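You operate a simulated robot arm through the tools that you are given. There is no shell and no other tool.

Carry out the task below with a simulated two-armed robot. There is one attempt and no reset: what you move stays moved.

TASK
Take the pressure off the manifold, then lift the cap with the white knob on to the ledge.
Fine: inlet shut, gauge at zero, vent shut again, before the wing nut is loosened; no drips; the other valves and nut stay.

It is judged by the outcome, as a careful person would: the job done as asked, and still so three seconds after it is handed in. It fails if anything else is knocked over, pushed out of place, dropped, spilled or broken. Lids that push on must go on centred and level and be pressed home; caps that screw on are set level and turned clockwise until they are tight.

THE ROBOT
Two 7-joint arms with fingered hands on one trunk that stands fixed in place. Base frame: the origin is at the foot of the trunk, x ahead of it, y to its left, z up. Units: cm, degrees, N and s.
The left shoulder is at [4.2, 16.3, 106.1], the right one opposite. Each reaches about 121.5 cm from its shoulder. Payload 4 kg a hand.
The TCP of each hand is the grasp point between the finger pads, 3.6 cm short of the fingertips. In the tool frame z runs along the fingers and y along their closing line. The gripper opens to 12.4 cm; its body begins 4.2 cm behind the TCP. The gripper is a hand of 4 fingers: y runs from the thumb to the fingers, the wrist lies at [-1.5, -9.9, -18.9] in the tool frame.
Orientation is that of the tool frame in the base frame, as [roll, pitch, yaw] about the fixed x, y, z axes, in that order (R = Rz(yaw) Ry(pitch) Rx(roll)). With the fingers straight down and the wrist toward the robot, the tool's x, y and z point along [0, 1, 0], [1, 0, 0] and [0, 0, -1] of the base frame.

THE INTERFACE
- The arms move only by the tool drive_tool. It takes "left_targets", "right_targets" or both (then of equal length, played together; a hand with none holds still); each is a list of rows, each an object of numbers (a shift or turn left out is 0): "dx", "dy", "dz": the shift along the tool's x, y, z in units of 150 mm (1.0 is 150 mm); "rx", "ry", "rz": the turn, a rotation vector about the tool's x, y, z in units of 120 degrees (1.0 is 120 degrees). In form: [{"dx": .., "dy": .., "dz": .., "rx": .., "ry": .., "rz": ..}, ...]. A call has 1 to 20 rows; each row is the pose to reach, as a shift and turn from the pose commanded when the call began, along the tool's axes at that moment. A call with a number of a shift or a turn outside -1 to 1 is refused whole. A row lasts 0.2 s, in which the tool goes at most 5 cm and 8.6 degrees; a call with a longer step from one row to the next is refused whole. A pose out of reach is approached as far as the arm can. The call stops where the force on the tool passes 40 N (or 10 N more than at its start, if that is more) or the arm is blocked; 0.2 s more then pass. In this call time passes only in rows, and 0.2 s behind the last. The reply holds the time, the measured pose of the TCP, the force on the tool along the base axes, the opening and the grip force, in the units named above and with some noise, with the torque about the TCP (base axes, N m) and any sound that the robot's microphone picked up, and new pictures: "pictures" is both (left out), scene, wrist or none (wrist: the cameras of the hands that moved).
- Cameras (640 x 400 px; columns grow to the right, rows downward): "scene" is now at [16.52, 1.78, 131.69]; the picture's right is [0.26, -0.97, -0.04], its down [-0.34, -0.05, -0.94] and it looks along [0.91, 0.25, -0.34] (base axes); focal length 234 px, centre (320, 200). "left" rides on the left gripper at [-7.5, -8.6, -12.3] in its tool frame; the picture's right is [-0.70, -0.34, 0.63], its down [0.64, -0.68, 0.35] and it looks along [0.32, 0.65, 0.69] (tool axes); focal length 275 px, centre (320, 200). "right" rides on the right gripper at [7.5, -8.6, -12.3] in its tool frame; the picture's right is [-0.70, 0.34, -0.63], its down [-0.64, -0.68, 0.35] and it looks along [-0.32, 0.65, 0.69] (tool axes); focal length 275 px, centre (320, 200).
- slide_trunk(by): moves the trunk up (or, below 0, down) by that many cm; the arms and the scene camera ride with it, the base frame stays. It gives what a move gives, with no picture.
- set_fingers(index, middle, ring, thumb_bend, thumb_turn, hand): sets how far each is bent, from 0 (flat) to 1 (curled in); at 0.3 the hand is open as for a grip, at 0.7 the pads meet at the TCP. One left out holds its place. A second passes; each finger stops where it meets its share of the squeeze, and holds until it gets a number again. It is the only way to open and close the hand. It gives what a move gives, with no picture; readings hold the bend of each and the force on the fingers (four entries, about 0 where the hand has none), thumb and palm. thumb_turn goes from beside the hand (0) to across from the fingers (1), as for a grip.
- turn_head(pan, tilt): turns the head with the scene camera to pan (to the left, within 86 degrees either way) and tilt (down, from -29 to 69), counted from straight ahead of the robot (the tilt from the chest, where the trunk bows). It gives what a move gives, and a new picture of the scene camera.
- point_at(camera, pixels): for up to 12 pixels [column, row] of the newest picture of that camera ("zoom" is the newest enlarged one), the place [x, y, z] in the base frame of the surface seen there, good to about 0.3 cm, but the place of the scene camera against the robot may be out by one fixed shift of up to 1.8 cm in any direction. The clock stands still meanwhile.
- close_up(camera, box): a new picture of the part [left, top, right, bottom] of that camera's present view, enlarged. The clock stands still meanwhile.
- close_job(): hands the job in; it is judged then, once.

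Open the grippers and draw the arms clear of the work before you hand the job in, unless the task says otherwise.

The tools are called after "Call:" as name(argument=value, ...) on one line, values as JSON. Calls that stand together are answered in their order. drive_tool: Moves the arms, as the interface text tells. Its arguments: {"type":"object","properties":{"left_targets":{"type":"array","items":{"type":"object","properties":{"dx":{"type":"number"},"dy":{"type":"number"},"dz":{"type":"number"},"rx":{"type":"number"},"ry":{"type":"number"},"rz":{"type":"number"}}}},"right_targets":{"type":"array","items":{"type":"object","properties":{"dx":{"type":"number"},"dy":{"type":"number"},"dz":{"type":"number"},"rx":{"type":"number"},"ry":{"type":"number"},"rz":{"type":"number"}}}},"pictures":{"type":"string","enum":["both","scene","wrist","none"]}},"required":[]} The other tools are called the same way: slide_trunk (by) moves the trunk up or down; set_fingers (index, middle, ring, thumb_bend, thumb_turn, hand) moves the fingers one by one; turn_head (pan, tilt) turns the head that bears the scene camera; point_at (camera, pixels) gives the place of the surface under pixels of a picture; close_up (camera, box) takes an enlarged picture of a part of a camera's view; close_job () hands the job in.

At the start:

```text
t: 0.0
left_position: [53.57, 46.85, 126.81]
left_tcp_rot: [180.0, 0.0, 90.1]
left_wrist_force: [0.5, 0.2, 0.0]
left_wrist_torque: [-0.03, -0.01, 0.02]
left_gripper_width: 12.36
left_finger_force: 0.0
left_shape: jaw
left_bend: [0.3, 0.3, 0.3, 0.3, 0.98]
left_finger forces: [0.0, 0.1, 0.0, 0.1, 0.1, 0.0]
right_position: [62.94, -5.73, 128.02]
right_tcp_rot: [-180.0, 0.1, 90.0]
right_wrist_force: [-0.2, -0.1, 0.2]
right_wrist_torque: [-0.01, -0.03, 0.01]
right_gripper_width: 12.38
right_finger_force: 0.0
right_shape: jaw
right_bend: [0.3, 0.3, 0.3, 0.3, 0.98]
right_finger forces: [0.1, 0.1, 0.0, 0.0, 0.0, 0.1]
trunk travel left (down, up): [-22.5, 25.3]
head pan, tilt (commanded): [15.1, 11.4]
```

scene: 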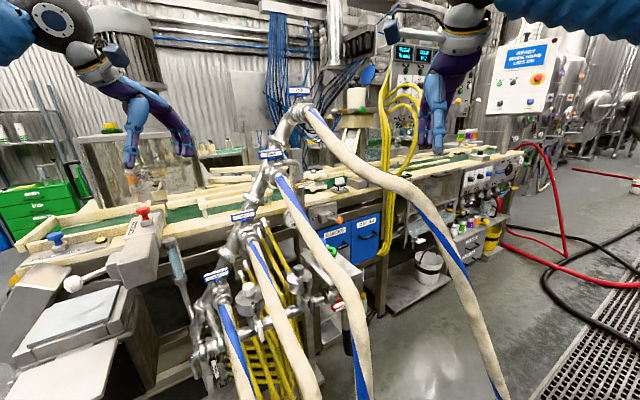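
right: 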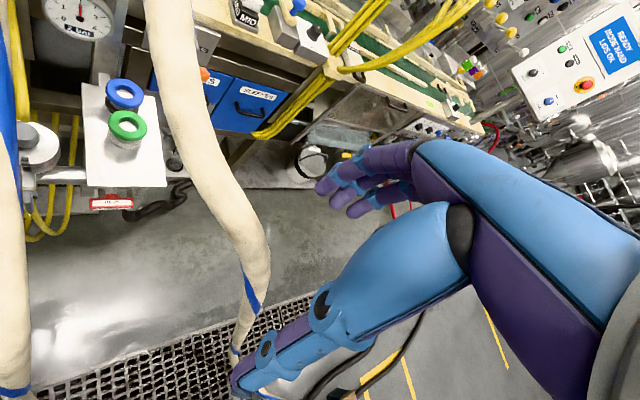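
left: 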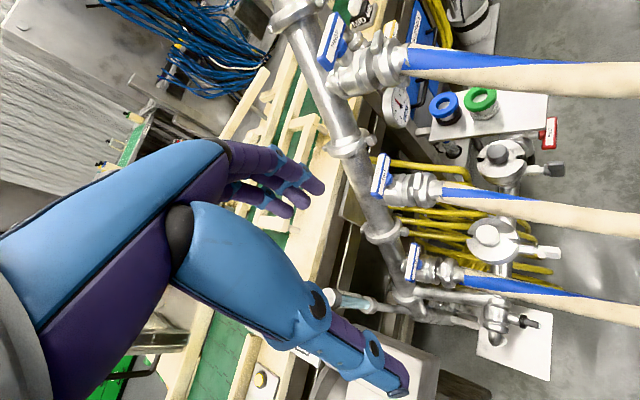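

The scene shows a manifold pipe with hoses around (270,170)-(215,290), and some valves and caps lower down. I look closer at the manifold before moving anything.

Call:
close_up(camera="scene", box=[180, 200, 380, 325])

Call:
close_up(camera="left", box=[360, 0, 600, 150])

Call:
close_up(camera="left", box=[360, 110, 600, 390])

Call:
close_up(camera="right", box=[0, 0, 240, 250])

```text
3.20 times, centred on (280, 262) of scene
```

zoom: 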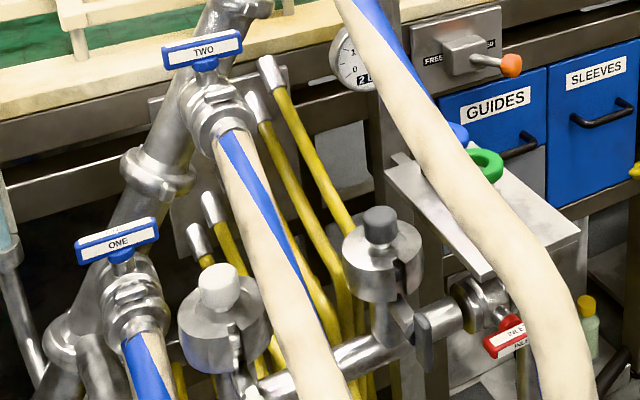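

```text
2.67 times, centred on (480, 75) of left
```

zoom: 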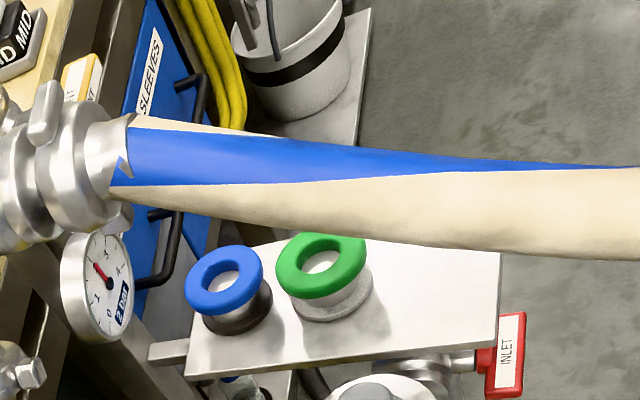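

```text
1.43 times, centred on (480, 250) of left
```

zoom: 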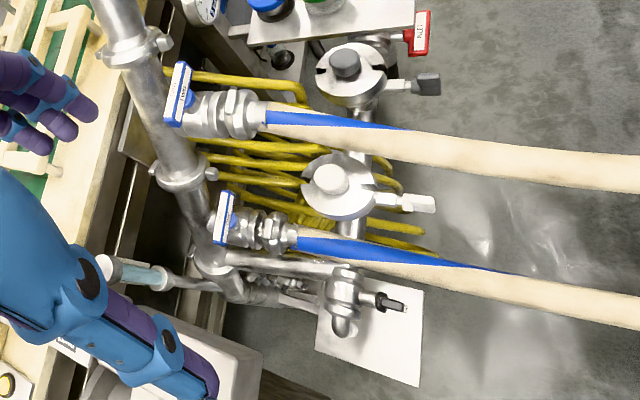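

```text
1.60 times, centred on (120, 125) of right
```

zoom: 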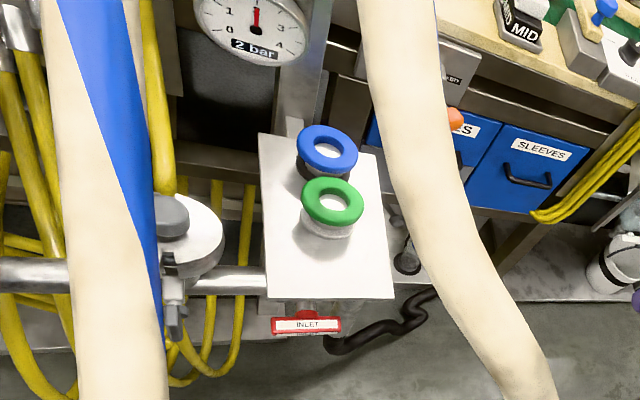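

The left wrist camera sees the manifold best: red INLET handle near (548,133), grey-knob cap (500,152), white-knob cap (490,235), and a black lever by a white tray near (530,322). I'll enlarge each.

Call:
close_up(camera="left", box=[450, 200, 570, 275])

Call:
close_up(camera="left", box=[460, 110, 580, 185])

Call:
close_up(camera="left", box=[440, 275, 570, 385])

Call:
close_up(camera="left", box=[370, 70, 500, 150])

Call:
point_at(camera="left", pixels=[[490, 235], [470, 235], [515, 235], [545, 252], [525, 251], [498, 152], [530, 168], [552, 169], [550, 125], [547, 148], [538, 140], [500, 265]])

Call:
point_at(camera="left", pixels=[[495, 312], [515, 318], [530, 322], [482, 328], [510, 350], [547, 380], [445, 105], [485, 100], [540, 97], [535, 130], [397, 105], [450, 270]])

```text
5.33 times, centred on (510, 238) of left
```

zoom: 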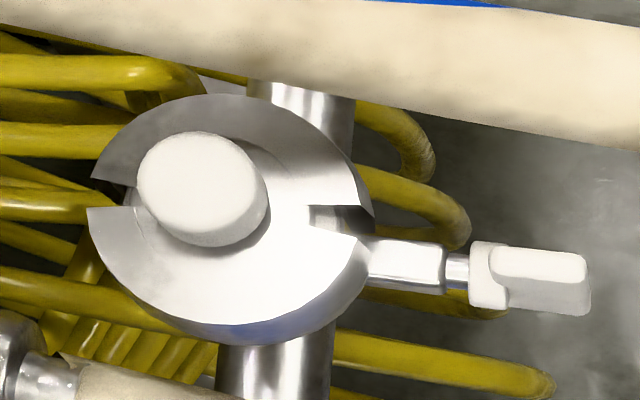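

```text
5.33 times, centred on (520, 148) of left
```

zoom: 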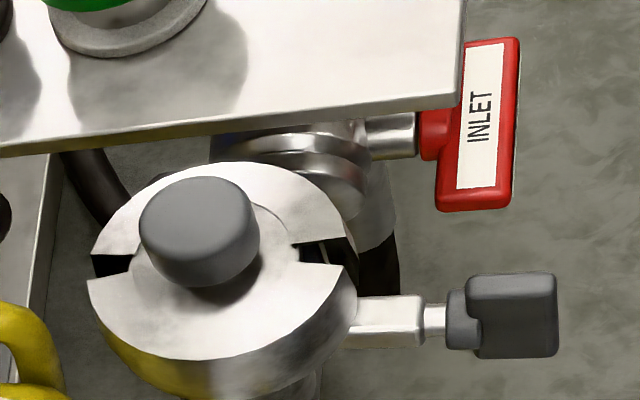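

```text
3.64 times, centred on (505, 330) of left
```

zoom: 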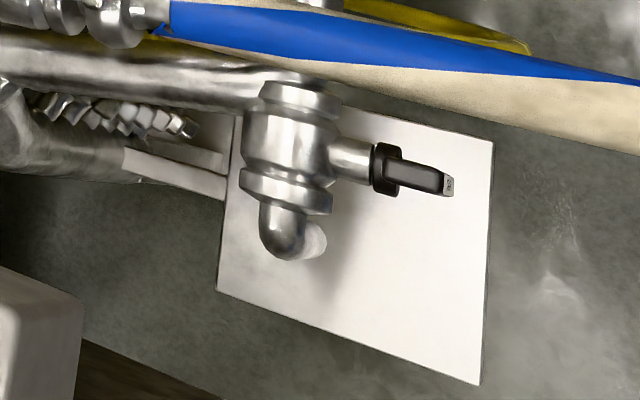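

```text
4.92 times, centred on (435, 110) of left
```

zoom: 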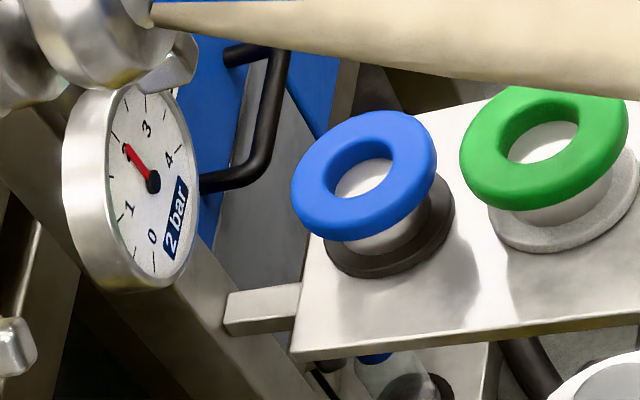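

```text
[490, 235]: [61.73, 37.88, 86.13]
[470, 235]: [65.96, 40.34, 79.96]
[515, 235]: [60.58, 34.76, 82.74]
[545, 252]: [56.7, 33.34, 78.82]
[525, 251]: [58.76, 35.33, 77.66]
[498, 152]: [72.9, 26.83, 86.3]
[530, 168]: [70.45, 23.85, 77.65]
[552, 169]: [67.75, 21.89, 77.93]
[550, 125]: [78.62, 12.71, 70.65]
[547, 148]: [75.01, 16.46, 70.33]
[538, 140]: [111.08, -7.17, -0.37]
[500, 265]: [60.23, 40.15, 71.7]
```

```text
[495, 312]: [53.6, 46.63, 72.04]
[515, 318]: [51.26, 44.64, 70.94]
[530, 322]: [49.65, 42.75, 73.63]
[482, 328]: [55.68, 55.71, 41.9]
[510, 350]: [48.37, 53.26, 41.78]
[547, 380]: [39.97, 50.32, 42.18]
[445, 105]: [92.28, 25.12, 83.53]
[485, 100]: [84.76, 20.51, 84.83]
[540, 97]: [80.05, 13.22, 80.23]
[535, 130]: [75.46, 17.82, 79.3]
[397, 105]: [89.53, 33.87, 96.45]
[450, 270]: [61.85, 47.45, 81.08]
```

The manifold pipe runs at about z 72 from the vent (left, [52,46]) to the inlet (right, [77,15]), with the ledge plate at z≈80. I map the hoses and ledge to know what the arms must avoid.

Call:
point_at(camera="left", pixels=[[430, 195], [470, 200], [520, 210], [580, 220], [630, 228], [480, 278], [520, 288], [580, 303], [630, 315], [470, 70], [540, 75], [620, 78]])

Call:
point_at(camera="scene", pixels=[[222, 310], [235, 350], [245, 390], [262, 255], [280, 300], [305, 360], [300, 215], [330, 270], [355, 340], [340, 160], [420, 220], [470, 330]])

Call:
point_at(camera="right", pixels=[[85, 85], [155, 90], [165, 183], [90, 185], [130, 165], [125, 95], [127, 120], [110, 203], [130, 150], [200, 100], [235, 200], [245, 300]])

```text
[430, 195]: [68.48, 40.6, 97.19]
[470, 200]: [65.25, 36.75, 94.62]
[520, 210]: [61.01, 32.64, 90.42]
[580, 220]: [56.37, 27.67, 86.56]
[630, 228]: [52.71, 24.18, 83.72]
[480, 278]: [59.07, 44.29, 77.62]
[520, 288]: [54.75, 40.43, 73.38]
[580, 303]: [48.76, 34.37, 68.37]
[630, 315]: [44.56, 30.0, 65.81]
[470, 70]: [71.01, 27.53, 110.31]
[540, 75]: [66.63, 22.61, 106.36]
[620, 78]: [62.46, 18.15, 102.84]
```

```text
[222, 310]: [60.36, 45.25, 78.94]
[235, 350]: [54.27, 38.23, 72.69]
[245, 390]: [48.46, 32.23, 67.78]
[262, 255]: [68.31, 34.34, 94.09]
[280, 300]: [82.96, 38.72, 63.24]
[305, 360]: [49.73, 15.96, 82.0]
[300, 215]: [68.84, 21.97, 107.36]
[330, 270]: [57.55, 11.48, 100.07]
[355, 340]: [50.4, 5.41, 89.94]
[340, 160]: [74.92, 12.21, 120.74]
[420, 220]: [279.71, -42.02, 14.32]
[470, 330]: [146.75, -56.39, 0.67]
```

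```text
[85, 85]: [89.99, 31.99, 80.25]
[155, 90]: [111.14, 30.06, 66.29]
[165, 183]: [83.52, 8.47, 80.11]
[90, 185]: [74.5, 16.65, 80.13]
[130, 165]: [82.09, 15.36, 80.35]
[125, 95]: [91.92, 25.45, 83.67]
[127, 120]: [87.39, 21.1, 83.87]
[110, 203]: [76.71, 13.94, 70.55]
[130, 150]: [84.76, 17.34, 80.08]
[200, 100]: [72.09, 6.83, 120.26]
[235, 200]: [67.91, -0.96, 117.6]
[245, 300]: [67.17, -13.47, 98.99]
```

The hoses lie in near-parallel planes between the robot and the manifold. I turn the head down and left to see the vent, nuts, and inlet handles more squarely.

Call:
turn_head(pan=30, tilt=35)

```text
t: 0.9
left_position: [53.47, 46.85, 126.8]
left_tcp_rot: [-180.0, 0.0, 90.1]
left_wrist_force: [-0.3, 0.3, 0.0]
left_wrist_torque: [0.03, -0.01, 0.01]
left_gripper_width: 12.38
left_finger_force: 0.0
left_shape: jaw
left_bend: [0.3, 0.3, 0.3, 0.3, 0.98]
left_finger forces: [0.0, 0.0, 0.0, 0.1, 0.0, 0.1]
right_position: [63.11, -5.7, 127.92]
right_tcp_rot: [-179.9, 0.0, 90.0]
right_wrist_force: [0.0, -1.0, -0.1]
right_wrist_torque: [0.03, -0.02, 0.0]
right_gripper_width: 12.37
right_finger_force: 0.0
right_shape: jaw
right_bend: [0.3, 0.3, 0.3, 0.3, 0.98]
right_finger forces: [0.0, 0.1, 0.0, 0.0, 0.0, 0.1]
trunk travel left (down, up): [-22.5, 25.3]
head pan, tilt (commanded): [30.0, 35.0]
```

scene: 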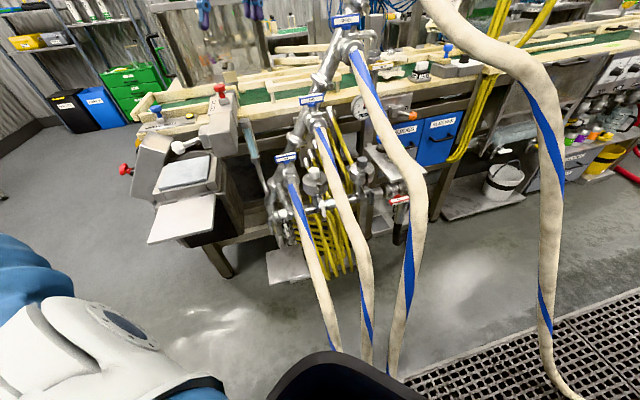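

The manifold now sits around (260-400, 140-280) in the picture. I enlarge the vent, nut and inlet parts.

Call:
close_up(camera="scene", box=[250, 140, 420, 290])

Call:
close_up(camera="scene", box=[255, 185, 315, 230])

Call:
close_up(camera="scene", box=[350, 165, 420, 220])

Call:
close_up(camera="scene", box=[295, 155, 365, 210])

```text
2.67 times, centred on (335, 215) of scene
```

zoom: 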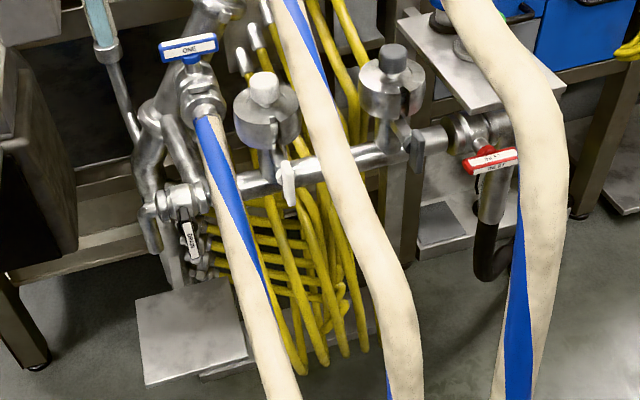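

```text
8.89 times, centred on (285, 208) of scene
```

zoom: 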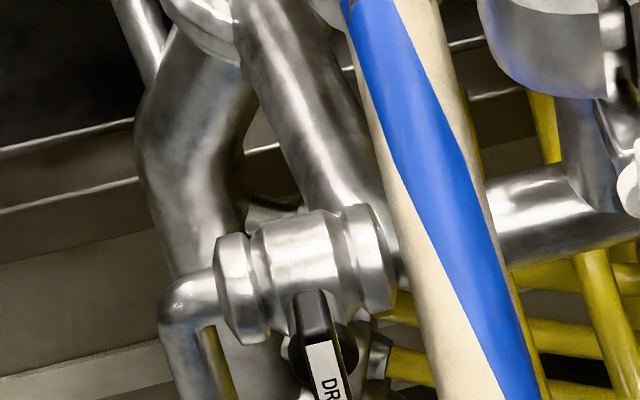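

```text
7.27 times, centred on (385, 192) of scene
```

zoom: 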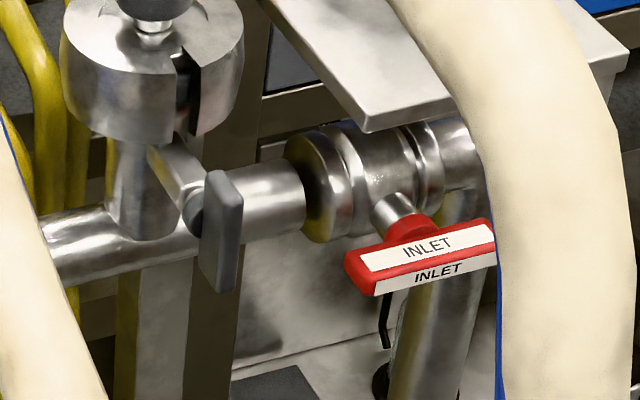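

```text
7.27 times, centred on (330, 182) of scene
```

zoom: 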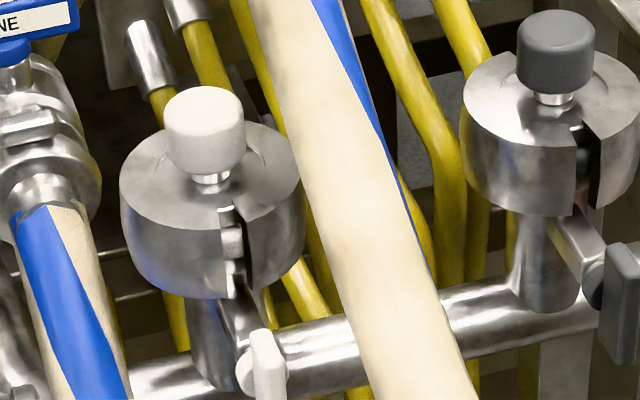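

The black handle is labelled "DRA…" (drain), so the vent must be elsewhere. I search around the gauge, the ledge, the orange-knob box, and under the ledge.

Call:
close_up(camera="scene", box=[330, 60, 450, 160])

Call:
close_up(camera="scene", box=[265, 0, 395, 110])

Call:
close_up(camera="right", box=[20, 0, 190, 110])

Call:
close_up(camera="right", box=[0, 60, 200, 240])

Call:
close_up(camera="scene", box=[120, 80, 280, 240])

```text
4.00 times, centred on (390, 110) of scene
```

zoom: 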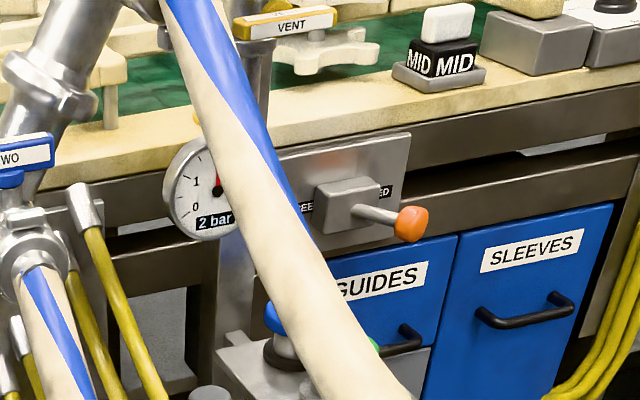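

```text
3.64 times, centred on (330, 55) of scene
```

zoom: 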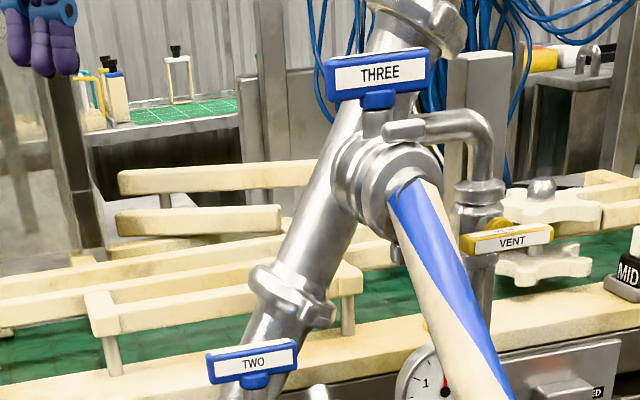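

```text
3.64 times, centred on (105, 55) of right
```

zoom: 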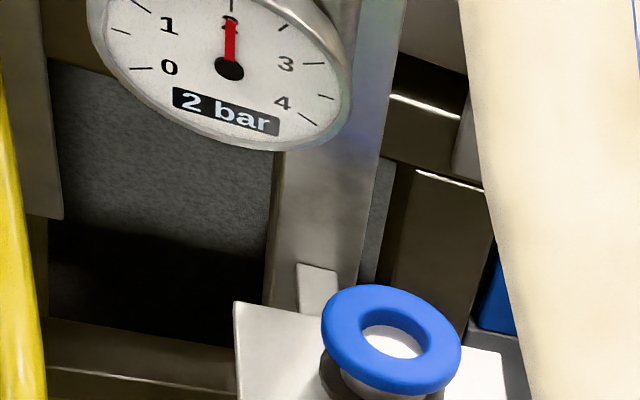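

```text
2.22 times, centred on (100, 150) of right
```

zoom: 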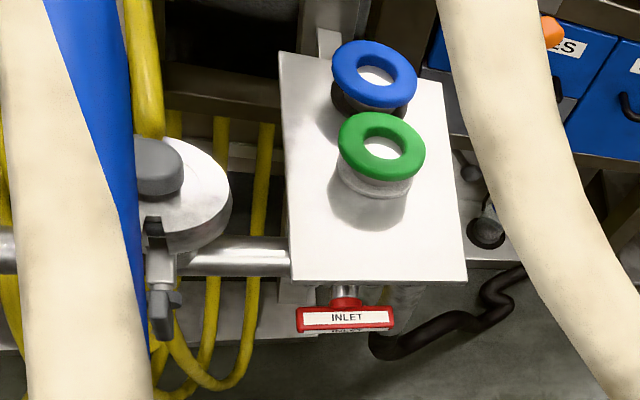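

```text
2.50 times, centred on (200, 160) of scene
```

zoom: 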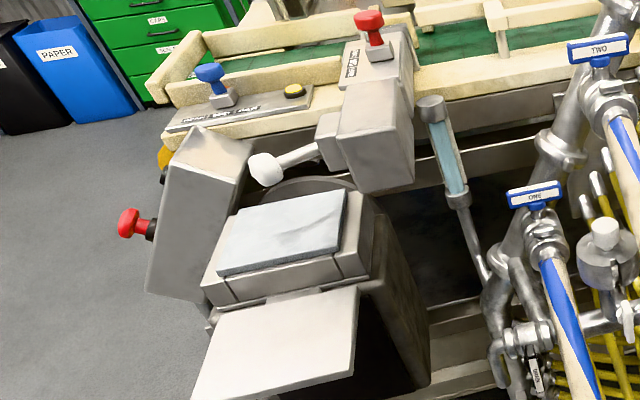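

The VENT is a yellow bar handle at about (393,67) on a standpipe by the gauge, lying crosswise (shut). I measure it and calibrate the scene camera against the wrist cameras.

Call:
point_at(camera="scene", pixels=[[394, 67], [386, 70], [411, 64], [398, 63], [385, 38], [398, 50], [315, 167], [357, 154], [388, 199], [407, 195], [350, 107], [398, 198]])

Call:
close_up(camera="scene", box=[370, 20, 430, 90])

Call:
close_up(camera="scene", box=[305, 145, 345, 185])

```text
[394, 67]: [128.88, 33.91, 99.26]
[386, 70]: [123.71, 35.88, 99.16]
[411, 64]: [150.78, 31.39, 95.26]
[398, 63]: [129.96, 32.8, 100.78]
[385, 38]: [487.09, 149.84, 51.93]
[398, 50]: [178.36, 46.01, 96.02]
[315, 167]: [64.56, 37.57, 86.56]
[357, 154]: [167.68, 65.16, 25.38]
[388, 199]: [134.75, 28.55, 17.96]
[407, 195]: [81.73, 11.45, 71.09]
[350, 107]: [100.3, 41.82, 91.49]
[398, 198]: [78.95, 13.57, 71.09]
```

```text
5.71 times, centred on (400, 55) of scene
```

zoom: 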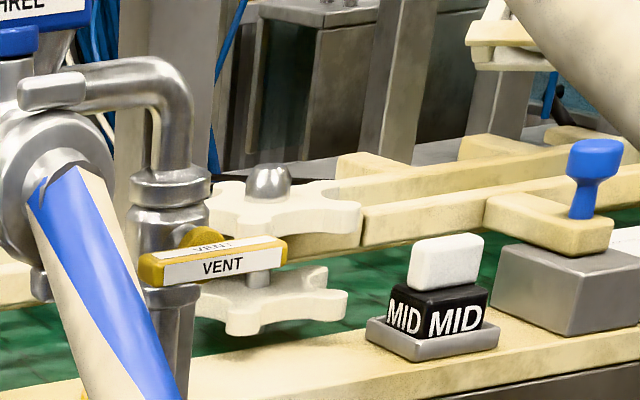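

```text
10.00 times, centred on (325, 165) of scene
```

zoom: 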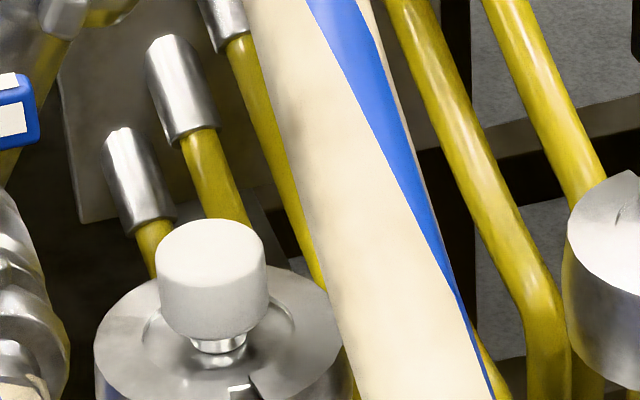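

The crop is wider than I assumed, so the handle really spans (368–394, 61–70). I re-measure with corrected pixels.

Call:
point_at(camera="zoom", pixels=[[212, 245], [212, 300], [220, 345], [130, 340], [300, 340], [240, 385]])

Call:
point_at(camera="scene", pixels=[[370, 67], [382, 67], [393, 65], [382, 63], [374, 55], [373, 75], [379, 62], [374, 40], [360, 33], [352, 36], [372, 96], [393, 202]])

```text
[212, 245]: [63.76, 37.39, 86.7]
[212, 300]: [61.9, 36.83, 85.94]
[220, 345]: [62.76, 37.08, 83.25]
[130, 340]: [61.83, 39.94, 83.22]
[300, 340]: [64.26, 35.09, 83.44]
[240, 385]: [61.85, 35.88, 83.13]
```

```text
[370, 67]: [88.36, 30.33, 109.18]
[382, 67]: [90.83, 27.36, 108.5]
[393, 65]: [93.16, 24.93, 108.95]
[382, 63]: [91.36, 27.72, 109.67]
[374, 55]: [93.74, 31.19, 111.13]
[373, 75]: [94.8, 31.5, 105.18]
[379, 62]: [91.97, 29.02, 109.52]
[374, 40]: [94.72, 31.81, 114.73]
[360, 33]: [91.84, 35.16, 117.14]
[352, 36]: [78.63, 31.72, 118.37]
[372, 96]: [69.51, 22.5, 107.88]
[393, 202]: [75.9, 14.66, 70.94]
```

The vent handle centre is near [90.8,27.5,109] and the inlet handle near [76.7,14,70.7]. I trace the lower runs of the hoses so I can pick arm paths around them.

Call:
point_at(camera="scene", pixels=[[330, 150], [347, 200], [360, 240], [368, 290], [370, 350], [375, 90], [400, 150], [413, 190], [414, 230], [405, 290], [395, 365], [300, 230]])

Call:
point_at(camera="scene", pixels=[[460, 20], [500, 50], [530, 75], [550, 120], [555, 170], [550, 230], [545, 300], [312, 265], [325, 310], [335, 345], [290, 200], [360, 65]])

```text
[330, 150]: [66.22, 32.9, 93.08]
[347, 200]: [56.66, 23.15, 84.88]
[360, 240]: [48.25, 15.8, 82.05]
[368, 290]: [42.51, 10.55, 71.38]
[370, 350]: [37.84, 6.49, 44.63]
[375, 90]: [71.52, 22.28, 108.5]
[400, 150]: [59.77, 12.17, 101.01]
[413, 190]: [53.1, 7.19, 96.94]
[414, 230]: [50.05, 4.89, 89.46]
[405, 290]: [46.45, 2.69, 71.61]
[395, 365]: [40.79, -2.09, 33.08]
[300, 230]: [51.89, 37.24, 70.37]
```

```text
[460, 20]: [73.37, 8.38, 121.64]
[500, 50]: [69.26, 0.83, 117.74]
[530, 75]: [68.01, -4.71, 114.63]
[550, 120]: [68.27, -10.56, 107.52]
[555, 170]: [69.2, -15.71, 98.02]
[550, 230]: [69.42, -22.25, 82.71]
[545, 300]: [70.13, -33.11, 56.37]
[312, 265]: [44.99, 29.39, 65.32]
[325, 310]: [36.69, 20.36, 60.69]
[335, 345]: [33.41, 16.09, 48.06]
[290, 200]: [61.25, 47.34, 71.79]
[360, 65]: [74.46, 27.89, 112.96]
```

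The corridor to the inlet runs between hose THREE (around [47,3,72]–[60,12,101]) and hose FOUR (around [69,-16,98]). I bring the right hand back from above hose FOUR and turn its fingers forward at 45° yaw, staying clear of the hoses.

Call:
drive_tool(right_targets=[{"dx": -0.1, "dy": -0.15, "dz": 0.0}, {"dx": -0.2, "dy": -0.35, "dz": 0.05}, {"dx": -0.35, "dy": -0.6, "dz": 0.15, "rx": -0.05, "ry": 0.021, "rz": -0.021}, {"dx": -0.5, "dy": -0.8, "dz": 0.35, "rx": -0.11, "ry": 0.044, "rz": -0.044}, {"dx": -0.553, "dy": -0.867, "dz": 0.55, "rx": -0.17, "ry": 0.07, "rz": -0.07}, {"dx": -0.553, "dy": -0.867, "dz": 0.7, "rx": -0.23, "ry": 0.095, "rz": -0.095}, {"dx": -0.553, "dy": -0.867, "dz": 0.8, "rx": -0.29, "ry": 0.12, "rz": -0.12}, {"dx": -0.553, "dy": -0.867, "dz": 0.8, "rx": -0.35, "ry": 0.145, "rz": -0.145}, {"dx": -0.553, "dy": -0.867, "dz": 0.8, "rx": -0.41, "ry": 0.17, "rz": -0.17}, {"dx": -0.553, "dy": -0.867, "dz": 0.8, "rx": -0.47, "ry": 0.195, "rz": -0.195}, {"dx": -0.553, "dy": -0.867, "dz": 0.8, "rx": -0.53, "ry": 0.22, "rz": -0.22}, {"dx": -0.553, "dy": -0.867, "dz": 0.8, "rx": -0.59, "ry": 0.245, "rz": -0.245}, {"dx": -0.553, "dy": -0.867, "dz": 0.8, "rx": -0.65, "ry": 0.27, "rz": -0.27}, {"dx": -0.553, "dy": -0.867, "dz": 0.8, "rx": -0.7077, "ry": 0.2931, "rz": -0.2931}], pictures="both")

```text
t: 3.9
left_position: [53.68, 46.84, 126.74]
left_tcp_rot: [180.0, 0.0, 90.1]
left_wrist_force: [0.8, 0.4, -0.3]
left_wrist_torque: [0.03, -0.01, -0.01]
left_gripper_width: 12.37
left_finger_force: 0.0
left_shape: jaw
left_bend: [0.3, 0.3, 0.3, 0.3, 0.98]
left_finger forces: [0.0, 0.1, 0.0, 0.0, 0.0, 0.0]
right_position: [54.37, -14.53, 116.16]
right_tcp_rot: [89.8, 0.1, 135.0]
right_wrist_force: [-0.3, -0.2, -0.2]
right_wrist_torque: [-0.01, 0.0, -0.04]
right_gripper_width: 12.41
right_finger_force: 0.0
right_shape: jaw
right_bend: [0.3, 0.3, 0.3, 0.3, 0.98]
right_finger forces: [0.0, 0.0, 0.1, 0.0, 0.0, 0.1]
right hand out of reach, approached as far as the arm can: row 6, 7, 8, 9, 10, 11, 12, 13, 14
trunk travel left (down, up): [-22.5, 25.3]
head pan, tilt (commanded): [30.0, 35.0]
```

scene: 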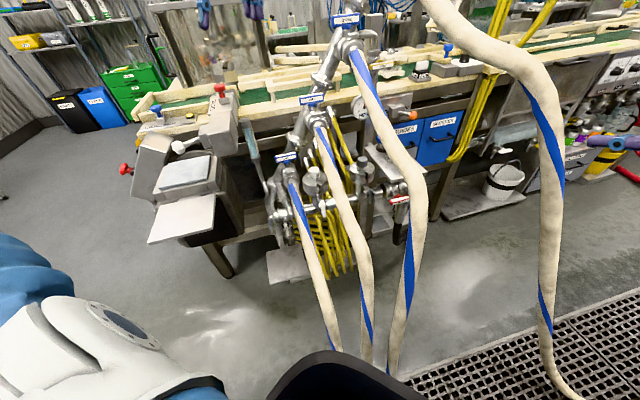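
right: 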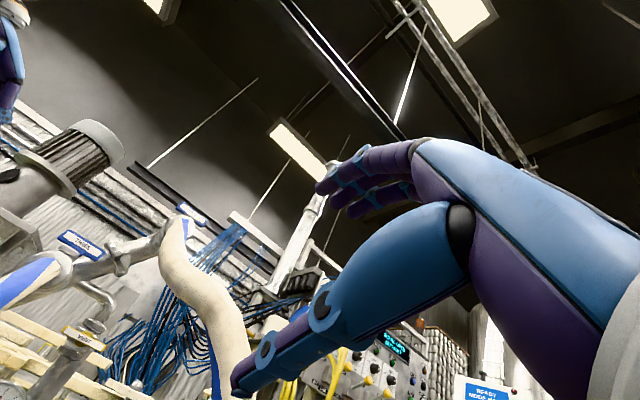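

The right hand is now fingers-forward at 45° yaw (stopped at [54.4,-14.5,116.2]). I measure where the fingertips sit (around (325,188), (345,208)) and the thumb tip (238,380), since I plan to turn the inlet bar by pushing with a finger.

Call:
point_at(camera="right", pixels=[[322, 190], [350, 172], [352, 210], [370, 205], [400, 187], [237, 380], [265, 350], [325, 310]])

Call:
close_up(camera="right", box=[220, 120, 460, 400])

Call:
close_up(camera="right", box=[0, 200, 200, 380])

```text
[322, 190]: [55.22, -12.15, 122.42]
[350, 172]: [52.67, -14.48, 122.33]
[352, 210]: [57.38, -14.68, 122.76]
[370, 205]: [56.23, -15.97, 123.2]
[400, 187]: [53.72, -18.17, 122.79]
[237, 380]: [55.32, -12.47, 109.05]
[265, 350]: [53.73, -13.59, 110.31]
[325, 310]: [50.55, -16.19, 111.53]
```

```text
1.43 times, centred on (340, 260) of right
```

zoom: 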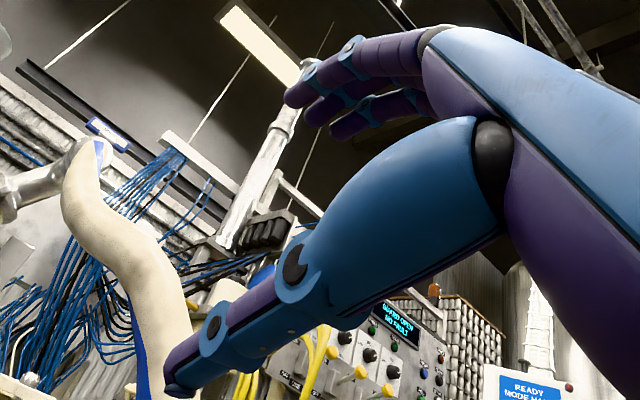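

```text
2.22 times, centred on (100, 290) of right
```

zoom: 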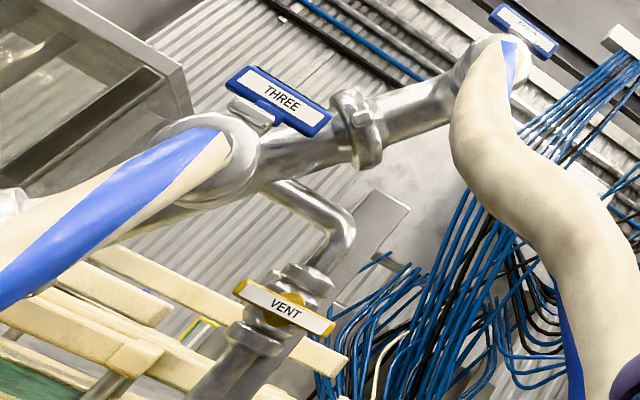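

Fingertips sit about 6 cm along +y from the TCP and the index is on the left side of the hand. I lower the right hand in the corridor between hoses THREE and FOUR and pitch the fingers 30° downward.

Call:
drive_tool(right_targets=[{"dy": -0.25, "rx": 0.05}, {"dy": -0.5, "rx": 0.1}, {"dy": -0.75, "rx": 0.15}, {"dy": -1.0, "rx": 0.2}, {"dy": -1.0, "rx": 0.25}], pictures="wrist")

```text
t: 5.1
left_position: [53.58, 46.98, 126.76]
left_tcp_rot: [180.0, 0.0, 90.1]
left_wrist_force: [0.1, 0.2, 0.0]
left_wrist_torque: [0.0, 0.02, 0.02]
left_gripper_width: 12.35
left_finger_force: 0.0
left_shape: jaw
left_bend: [0.3, 0.3, 0.3, 0.3, 0.98]
left_finger forces: [0.1, 0.0, 0.0, 0.1, 0.0, 0.0]
right_position: [55.6, -14.77, 100.71]
right_tcp_rot: [120.1, 0.0, 135.0]
right_wrist_force: [0.2, -0.4, -0.4]
right_wrist_torque: [-0.02, 0.0, 0.04]
right_gripper_width: 12.41
right_finger_force: 0.0
right_shape: jaw
right_bend: [0.3, 0.3, 0.3, 0.3, 0.98]
right_finger forces: [0.1, 0.0, 0.0, 0.0, 0.1, 0.0]
right hand out of reach, approached as far as the arm can: row 1, 2, 3, 4, 5
trunk travel left (down, up): [-22.5, 25.3]
head pan, tilt (commanded): [30.0, 35.0]
```

right: 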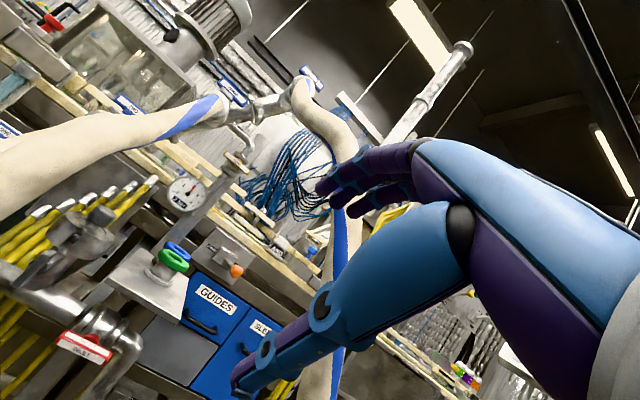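

The inlet handle is visible at (85,347) in the wrist view. I go further down and forward in the corridor.

Call:
drive_tool(right_targets=[{"dx": -0.07, "dy": -0.1, "dz": 0.2}, {"dx": -0.14, "dy": -0.2, "dz": 0.4}, {"dx": -0.21, "dy": -0.3, "dz": 0.6}, {"dx": -0.283, "dy": -0.399, "dz": 0.774}], pictures="both")

```text
t: 6.1
left_position: [53.69, 46.75, 126.69]
left_tcp_rot: [179.9, 0.0, 90.0]
left_wrist_force: [0.5, 0.3, 0.2]
left_wrist_torque: [-0.03, 0.0, 0.01]
left_gripper_width: 12.36
left_finger_force: 0.1
left_shape: jaw
left_bend: [0.3, 0.3, 0.3, 0.3, 0.98]
left_finger forces: [0.0, 0.0, 0.1, 0.0, 0.0, 0.1]
right_position: [64.17, -13.0, 89.65]
right_tcp_rot: [119.9, 0.0, 134.9]
right_wrist_force: [-0.6, -0.2, -0.5]
right_wrist_torque: [0.01, 0.01, 0.02]
right_gripper_width: 12.4
right_finger_force: 0.1
right_shape: jaw
right_bend: [0.3, 0.3, 0.3, 0.3, 0.98]
right_finger forces: [0.0, 0.1, 0.0, 0.0, 0.0, 0.0]
trunk travel left (down, up): [-22.5, 25.3]
head pan, tilt (commanded): [30.0, 35.0]
```

scene: 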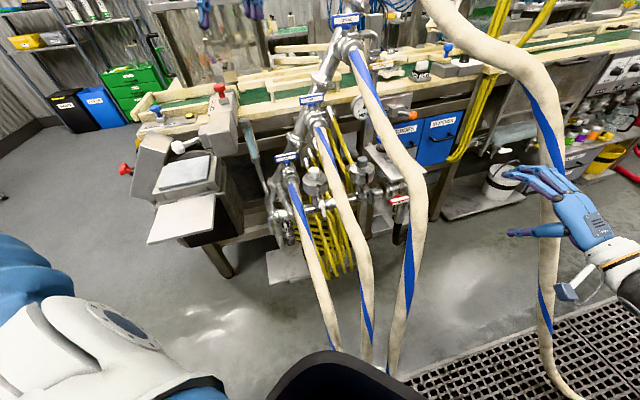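
right: 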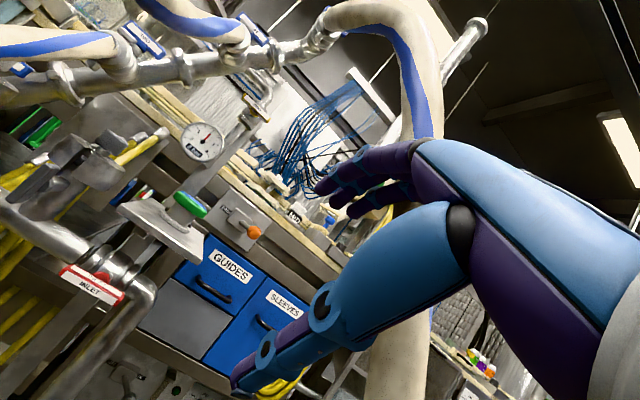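

Now at [64.2,-13,89.7], with the inlet handle at (90,285) in the wrist view. I shift left and down toward the inlet, staying clear of hose FOUR behind the fingers.

Call:
drive_tool(right_targets=[{"dx": 0.132, "dy": -0.116, "dz": 0.187}, {"dx": 0.264, "dy": -0.231, "dz": 0.373}, {"dx": 0.396, "dy": -0.347, "dz": 0.56}, {"dx": 0.528, "dy": -0.462, "dz": 0.746}], pictures="both")

```text
t: 7.1
left_position: [53.53, 46.88, 126.77]
left_tcp_rot: [180.0, -0.1, 90.0]
left_wrist_force: [-0.1, -0.5, 0.7]
left_wrist_torque: [0.03, 0.0, -0.01]
left_gripper_width: 12.37
left_finger_force: 0.0
left_shape: jaw
left_bend: [0.3, 0.3, 0.3, 0.3, 0.98]
left_finger forces: [0.0, 0.0, 0.0, 0.0, 0.0, 0.0]
right_position: [62.62, -3.06, 78.46]
right_tcp_rot: [120.0, 0.0, 134.9]
right_wrist_force: [0.0, -0.6, 0.3]
right_wrist_torque: [-0.02, -0.01, 0.02]
right_gripper_width: 12.41
right_finger_force: 0.0
right_shape: jaw
right_bend: [0.3, 0.3, 0.3, 0.3, 0.98]
right_finger forces: [0.1, 0.0, 0.0, 0.0, 0.0, 0.1]
trunk travel left (down, up): [-22.5, 25.3]
head pan, tilt (commanded): [30.0, 35.0]
```

scene: 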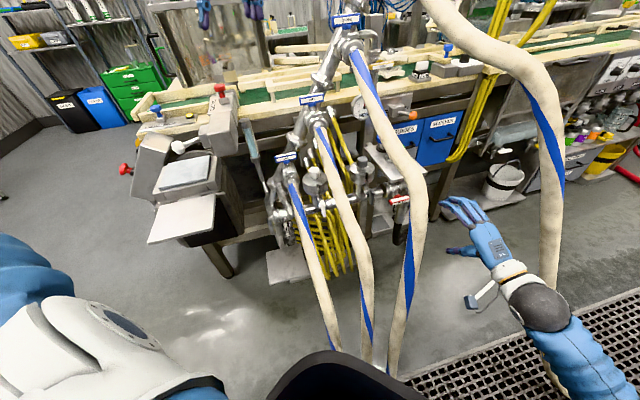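
right: 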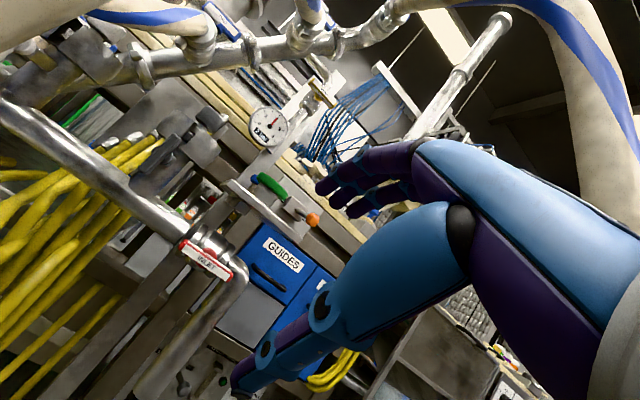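

The inlet handle is at (207,260) in the wrist view. I measure its ends, the stem, and the fingertips in this same camera.

Call:
close_up(camera="right", box=[150, 200, 270, 300])

Call:
point_at(camera="right", pixels=[[185, 248], [206, 262], [229, 278], [207, 252], [205, 240], [320, 188], [345, 168], [352, 210], [232, 185], [300, 225], [262, 205], [240, 290]])

```text
4.00 times, centred on (210, 250) of right
```

zoom: 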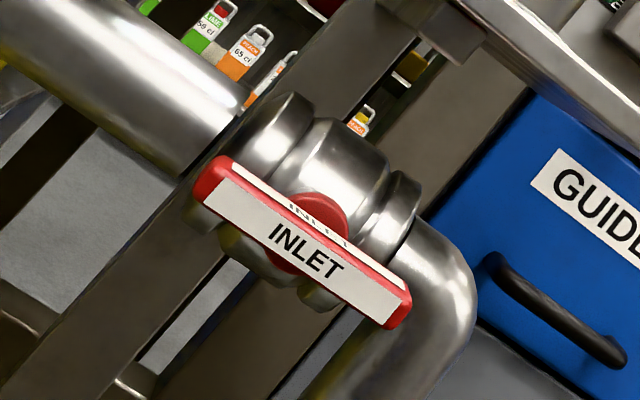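

```text
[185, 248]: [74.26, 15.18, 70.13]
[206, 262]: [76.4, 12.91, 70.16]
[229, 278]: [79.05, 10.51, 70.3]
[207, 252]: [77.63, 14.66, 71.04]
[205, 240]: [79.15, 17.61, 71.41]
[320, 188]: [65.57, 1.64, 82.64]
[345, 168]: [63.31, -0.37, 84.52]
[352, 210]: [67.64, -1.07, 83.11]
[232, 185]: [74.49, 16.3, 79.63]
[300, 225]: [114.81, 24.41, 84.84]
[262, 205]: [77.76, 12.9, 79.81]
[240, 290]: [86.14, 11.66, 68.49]
```

The handle's front face is at b≈-63.2 with ends [74.3,15.2,70.1] and [79.1,10.5,70.3]; the ledge edge is above at z≈79.7. I advance to in front of the handle with the pitch reduced to 15°.

Call:
drive_tool(right_targets=[{"dx": -0.024, "dy": -0.03, "dz": 0.225, "rx": -0.0312}, {"dx": -0.048, "dy": -0.06, "dz": 0.45, "rx": -0.0625}, {"dx": -0.072, "dy": -0.09, "dz": 0.675, "rx": -0.0937}, {"dx": -0.096, "dy": -0.12, "dz": 0.9, "rx": -0.125}], pictures="both")

```text
t: 8.1
left_position: [53.68, 47.01, 126.62]
left_tcp_rot: [-179.9, 0.0, 90.0]
left_wrist_force: [0.6, 0.9, -0.5]
left_wrist_torque: [0.02, 0.03, -0.03]
left_gripper_width: 12.36
left_finger_force: 0.0
left_shape: jaw
left_bend: [0.3, 0.3, 0.3, 0.3, 0.98]
left_finger forces: [0.0, 0.0, 0.0, 0.1, 0.0, 0.1]
right_position: [71.28, 3.49, 70.12]
right_tcp_rot: [104.8, 0.0, 134.9]
right_wrist_force: [-0.2, 0.1, 0.2]
right_wrist_torque: [0.01, -0.02, 0.02]
right_gripper_width: 12.43
right_finger_force: 0.1
right_shape: jaw
right_bend: [0.3, 0.3, 0.3, 0.3, 0.98]
right_finger forces: [0.0, 0.1, 0.0, 0.1, 0.1, 0.0]
trunk travel left (down, up): [-22.5, 25.3]
head pan, tilt (commanded): [30.0, 35.0]
```

scene: 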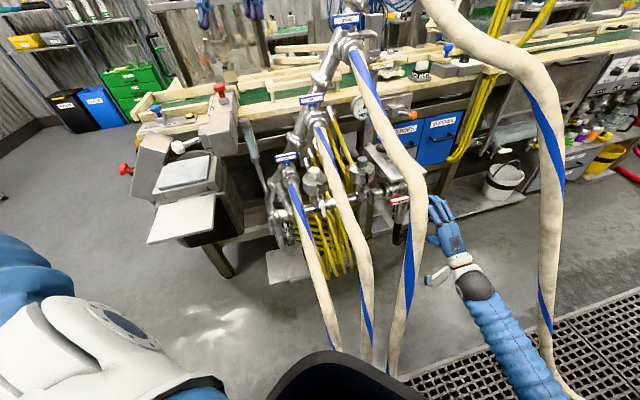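
right: 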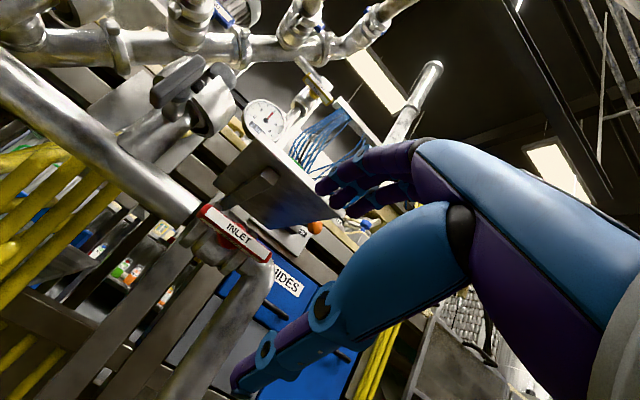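

I re-measure the handle and fingertips from this closer view before touching.

Call:
point_at(camera="right", pixels=[[205, 217], [235, 235], [266, 257], [235, 222], [318, 187], [333, 200], [352, 211], [345, 168], [345, 195], [245, 200], [300, 210], [220, 180]])

Call:
close_up(camera="right", box=[180, 140, 420, 290])

```text
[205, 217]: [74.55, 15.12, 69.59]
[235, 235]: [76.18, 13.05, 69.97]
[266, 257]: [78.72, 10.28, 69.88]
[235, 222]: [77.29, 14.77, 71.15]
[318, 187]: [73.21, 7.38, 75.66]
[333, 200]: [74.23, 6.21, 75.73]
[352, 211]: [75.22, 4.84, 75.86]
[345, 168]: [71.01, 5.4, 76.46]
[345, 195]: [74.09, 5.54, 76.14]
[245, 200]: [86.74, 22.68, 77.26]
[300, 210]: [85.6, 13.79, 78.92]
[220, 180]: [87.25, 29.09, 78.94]
```

```text
2.67 times, centred on (300, 215) of right
```

zoom: 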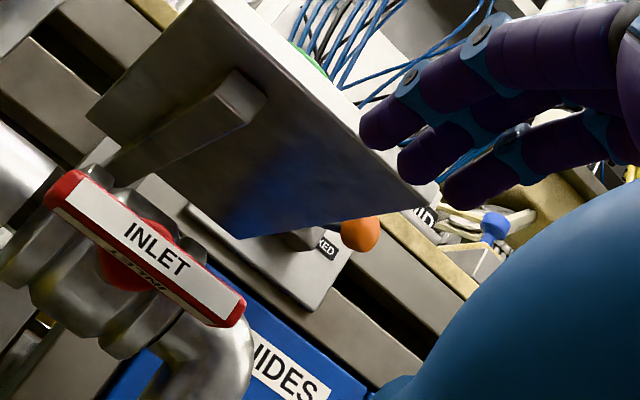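

Index tip is at about [73.2,7.4,75.7]; handle's right end at [78.7,10.3,69.9]. I advance so the index finger lies just above the right end of the INLET bar.

Call:
drive_tool(right_targets=[{"dx": -0.013, "dy": 0.0, "dz": 0.2}, {"dx": -0.027, "dy": 0.003, "dz": 0.4}, {"dx": -0.027, "dy": 0.003, "dz": 0.551}], pictures="both")

```text
t: 8.9
left_position: [53.82, 47.02, 126.79]
left_tcp_rot: [179.9, -0.1, 90.0]
left_wrist_force: [0.0, 0.3, 0.2]
left_wrist_torque: [-0.03, 0.02, 0.04]
left_gripper_width: 12.38
left_finger_force: 0.0
left_shape: jaw
left_bend: [0.3, 0.3, 0.3, 0.3, 0.98]
left_finger forces: [0.1, 0.0, 0.0, 0.0, 0.0, 0.0]
right_position: [77.3, 9.01, 67.8]
right_tcp_rot: [104.9, -0.1, 135.0]
right_wrist_force: [0.0, -0.2, -0.1]
right_wrist_torque: [0.04, -0.02, -0.02]
right_gripper_width: 12.35
right_finger_force: 0.0
right_shape: jaw
right_bend: [0.3, 0.3, 0.3, 0.3, 0.98]
right_finger forces: [0.1, 0.1, 0.0, 0.0, 0.0, 0.0]
trunk travel left (down, up): [-22.5, 25.3]
head pan, tilt (commanded): [30.0, 35.0]
```

scene: 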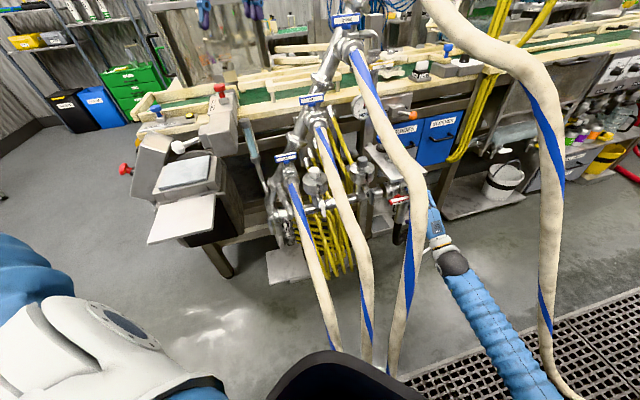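
right: 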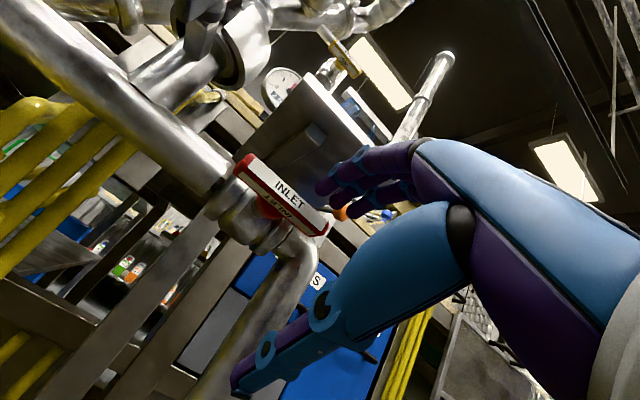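

Call:
close_up(camera="right", box=[220, 130, 400, 260])

Call:
point_at(camera="right", pixels=[[240, 165], [280, 190], [322, 225], [318, 187], [333, 200], [352, 211], [345, 168]])

```text
3.08 times, centred on (310, 195) of right
```

zoom: 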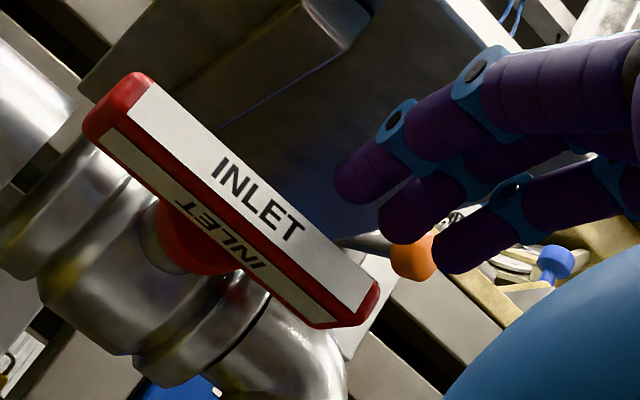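

```text
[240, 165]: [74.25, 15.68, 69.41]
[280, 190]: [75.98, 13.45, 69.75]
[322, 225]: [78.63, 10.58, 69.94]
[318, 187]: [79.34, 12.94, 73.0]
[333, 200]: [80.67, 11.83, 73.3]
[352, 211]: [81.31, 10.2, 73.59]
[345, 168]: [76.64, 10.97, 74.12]
```

The index tip sits above the right end of the bar. I push straight down gently, about 3.75 cm, watching the force.

Call:
drive_tool(right_targets=[{"dx": 0.0, "dy": -0.0483, "dz": 0.013}, {"dx": 0.0, "dy": -0.0966, "dz": 0.026}, {"dx": -0.007, "dy": -0.145, "dz": 0.039}, {"dx": -0.02, "dy": -0.193, "dz": 0.052}, {"dx": -0.029, "dy": -0.2415, "dz": 0.065}], pictures="both")

```text
t: 10.1
left_position: [53.66, 46.93, 126.67]
left_tcp_rot: [-180.0, -0.1, 90.0]
left_wrist_force: [0.4, -0.2, -1.2]
left_wrist_torque: [0.03, 0.01, -0.01]
left_gripper_width: 12.38
left_finger_force: 0.1
left_shape: jaw
left_bend: [0.3, 0.3, 0.3, 0.3, 0.98]
left_finger forces: [0.1, 0.1, 0.0, 0.1, 0.0, 0.1]
right_position: [77.59, 8.82, 64.04]
right_tcp_rot: [104.9, 0.0, 134.9]
right_wrist_force: [0.0, 0.7, 1.4]
right_wrist_torque: [0.05, -0.07, 0.03]
right_gripper_width: 12.4
right_finger_force: 0.0
right_shape: jaw
right_bend: [0.29, 0.3, 0.3, 0.3, 0.98]
right_finger forces: [1.1, 0.0, 0.1, 0.1, 0.0, 0.0]
trunk travel left (down, up): [-22.5, 25.3]
head pan, tilt (commanded): [30.0, 35.0]
```

scene: 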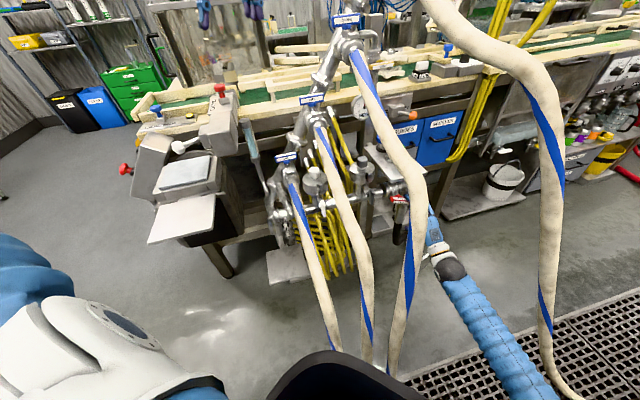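
right: 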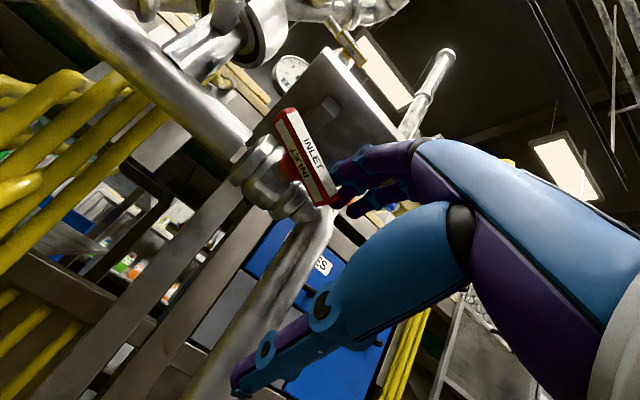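

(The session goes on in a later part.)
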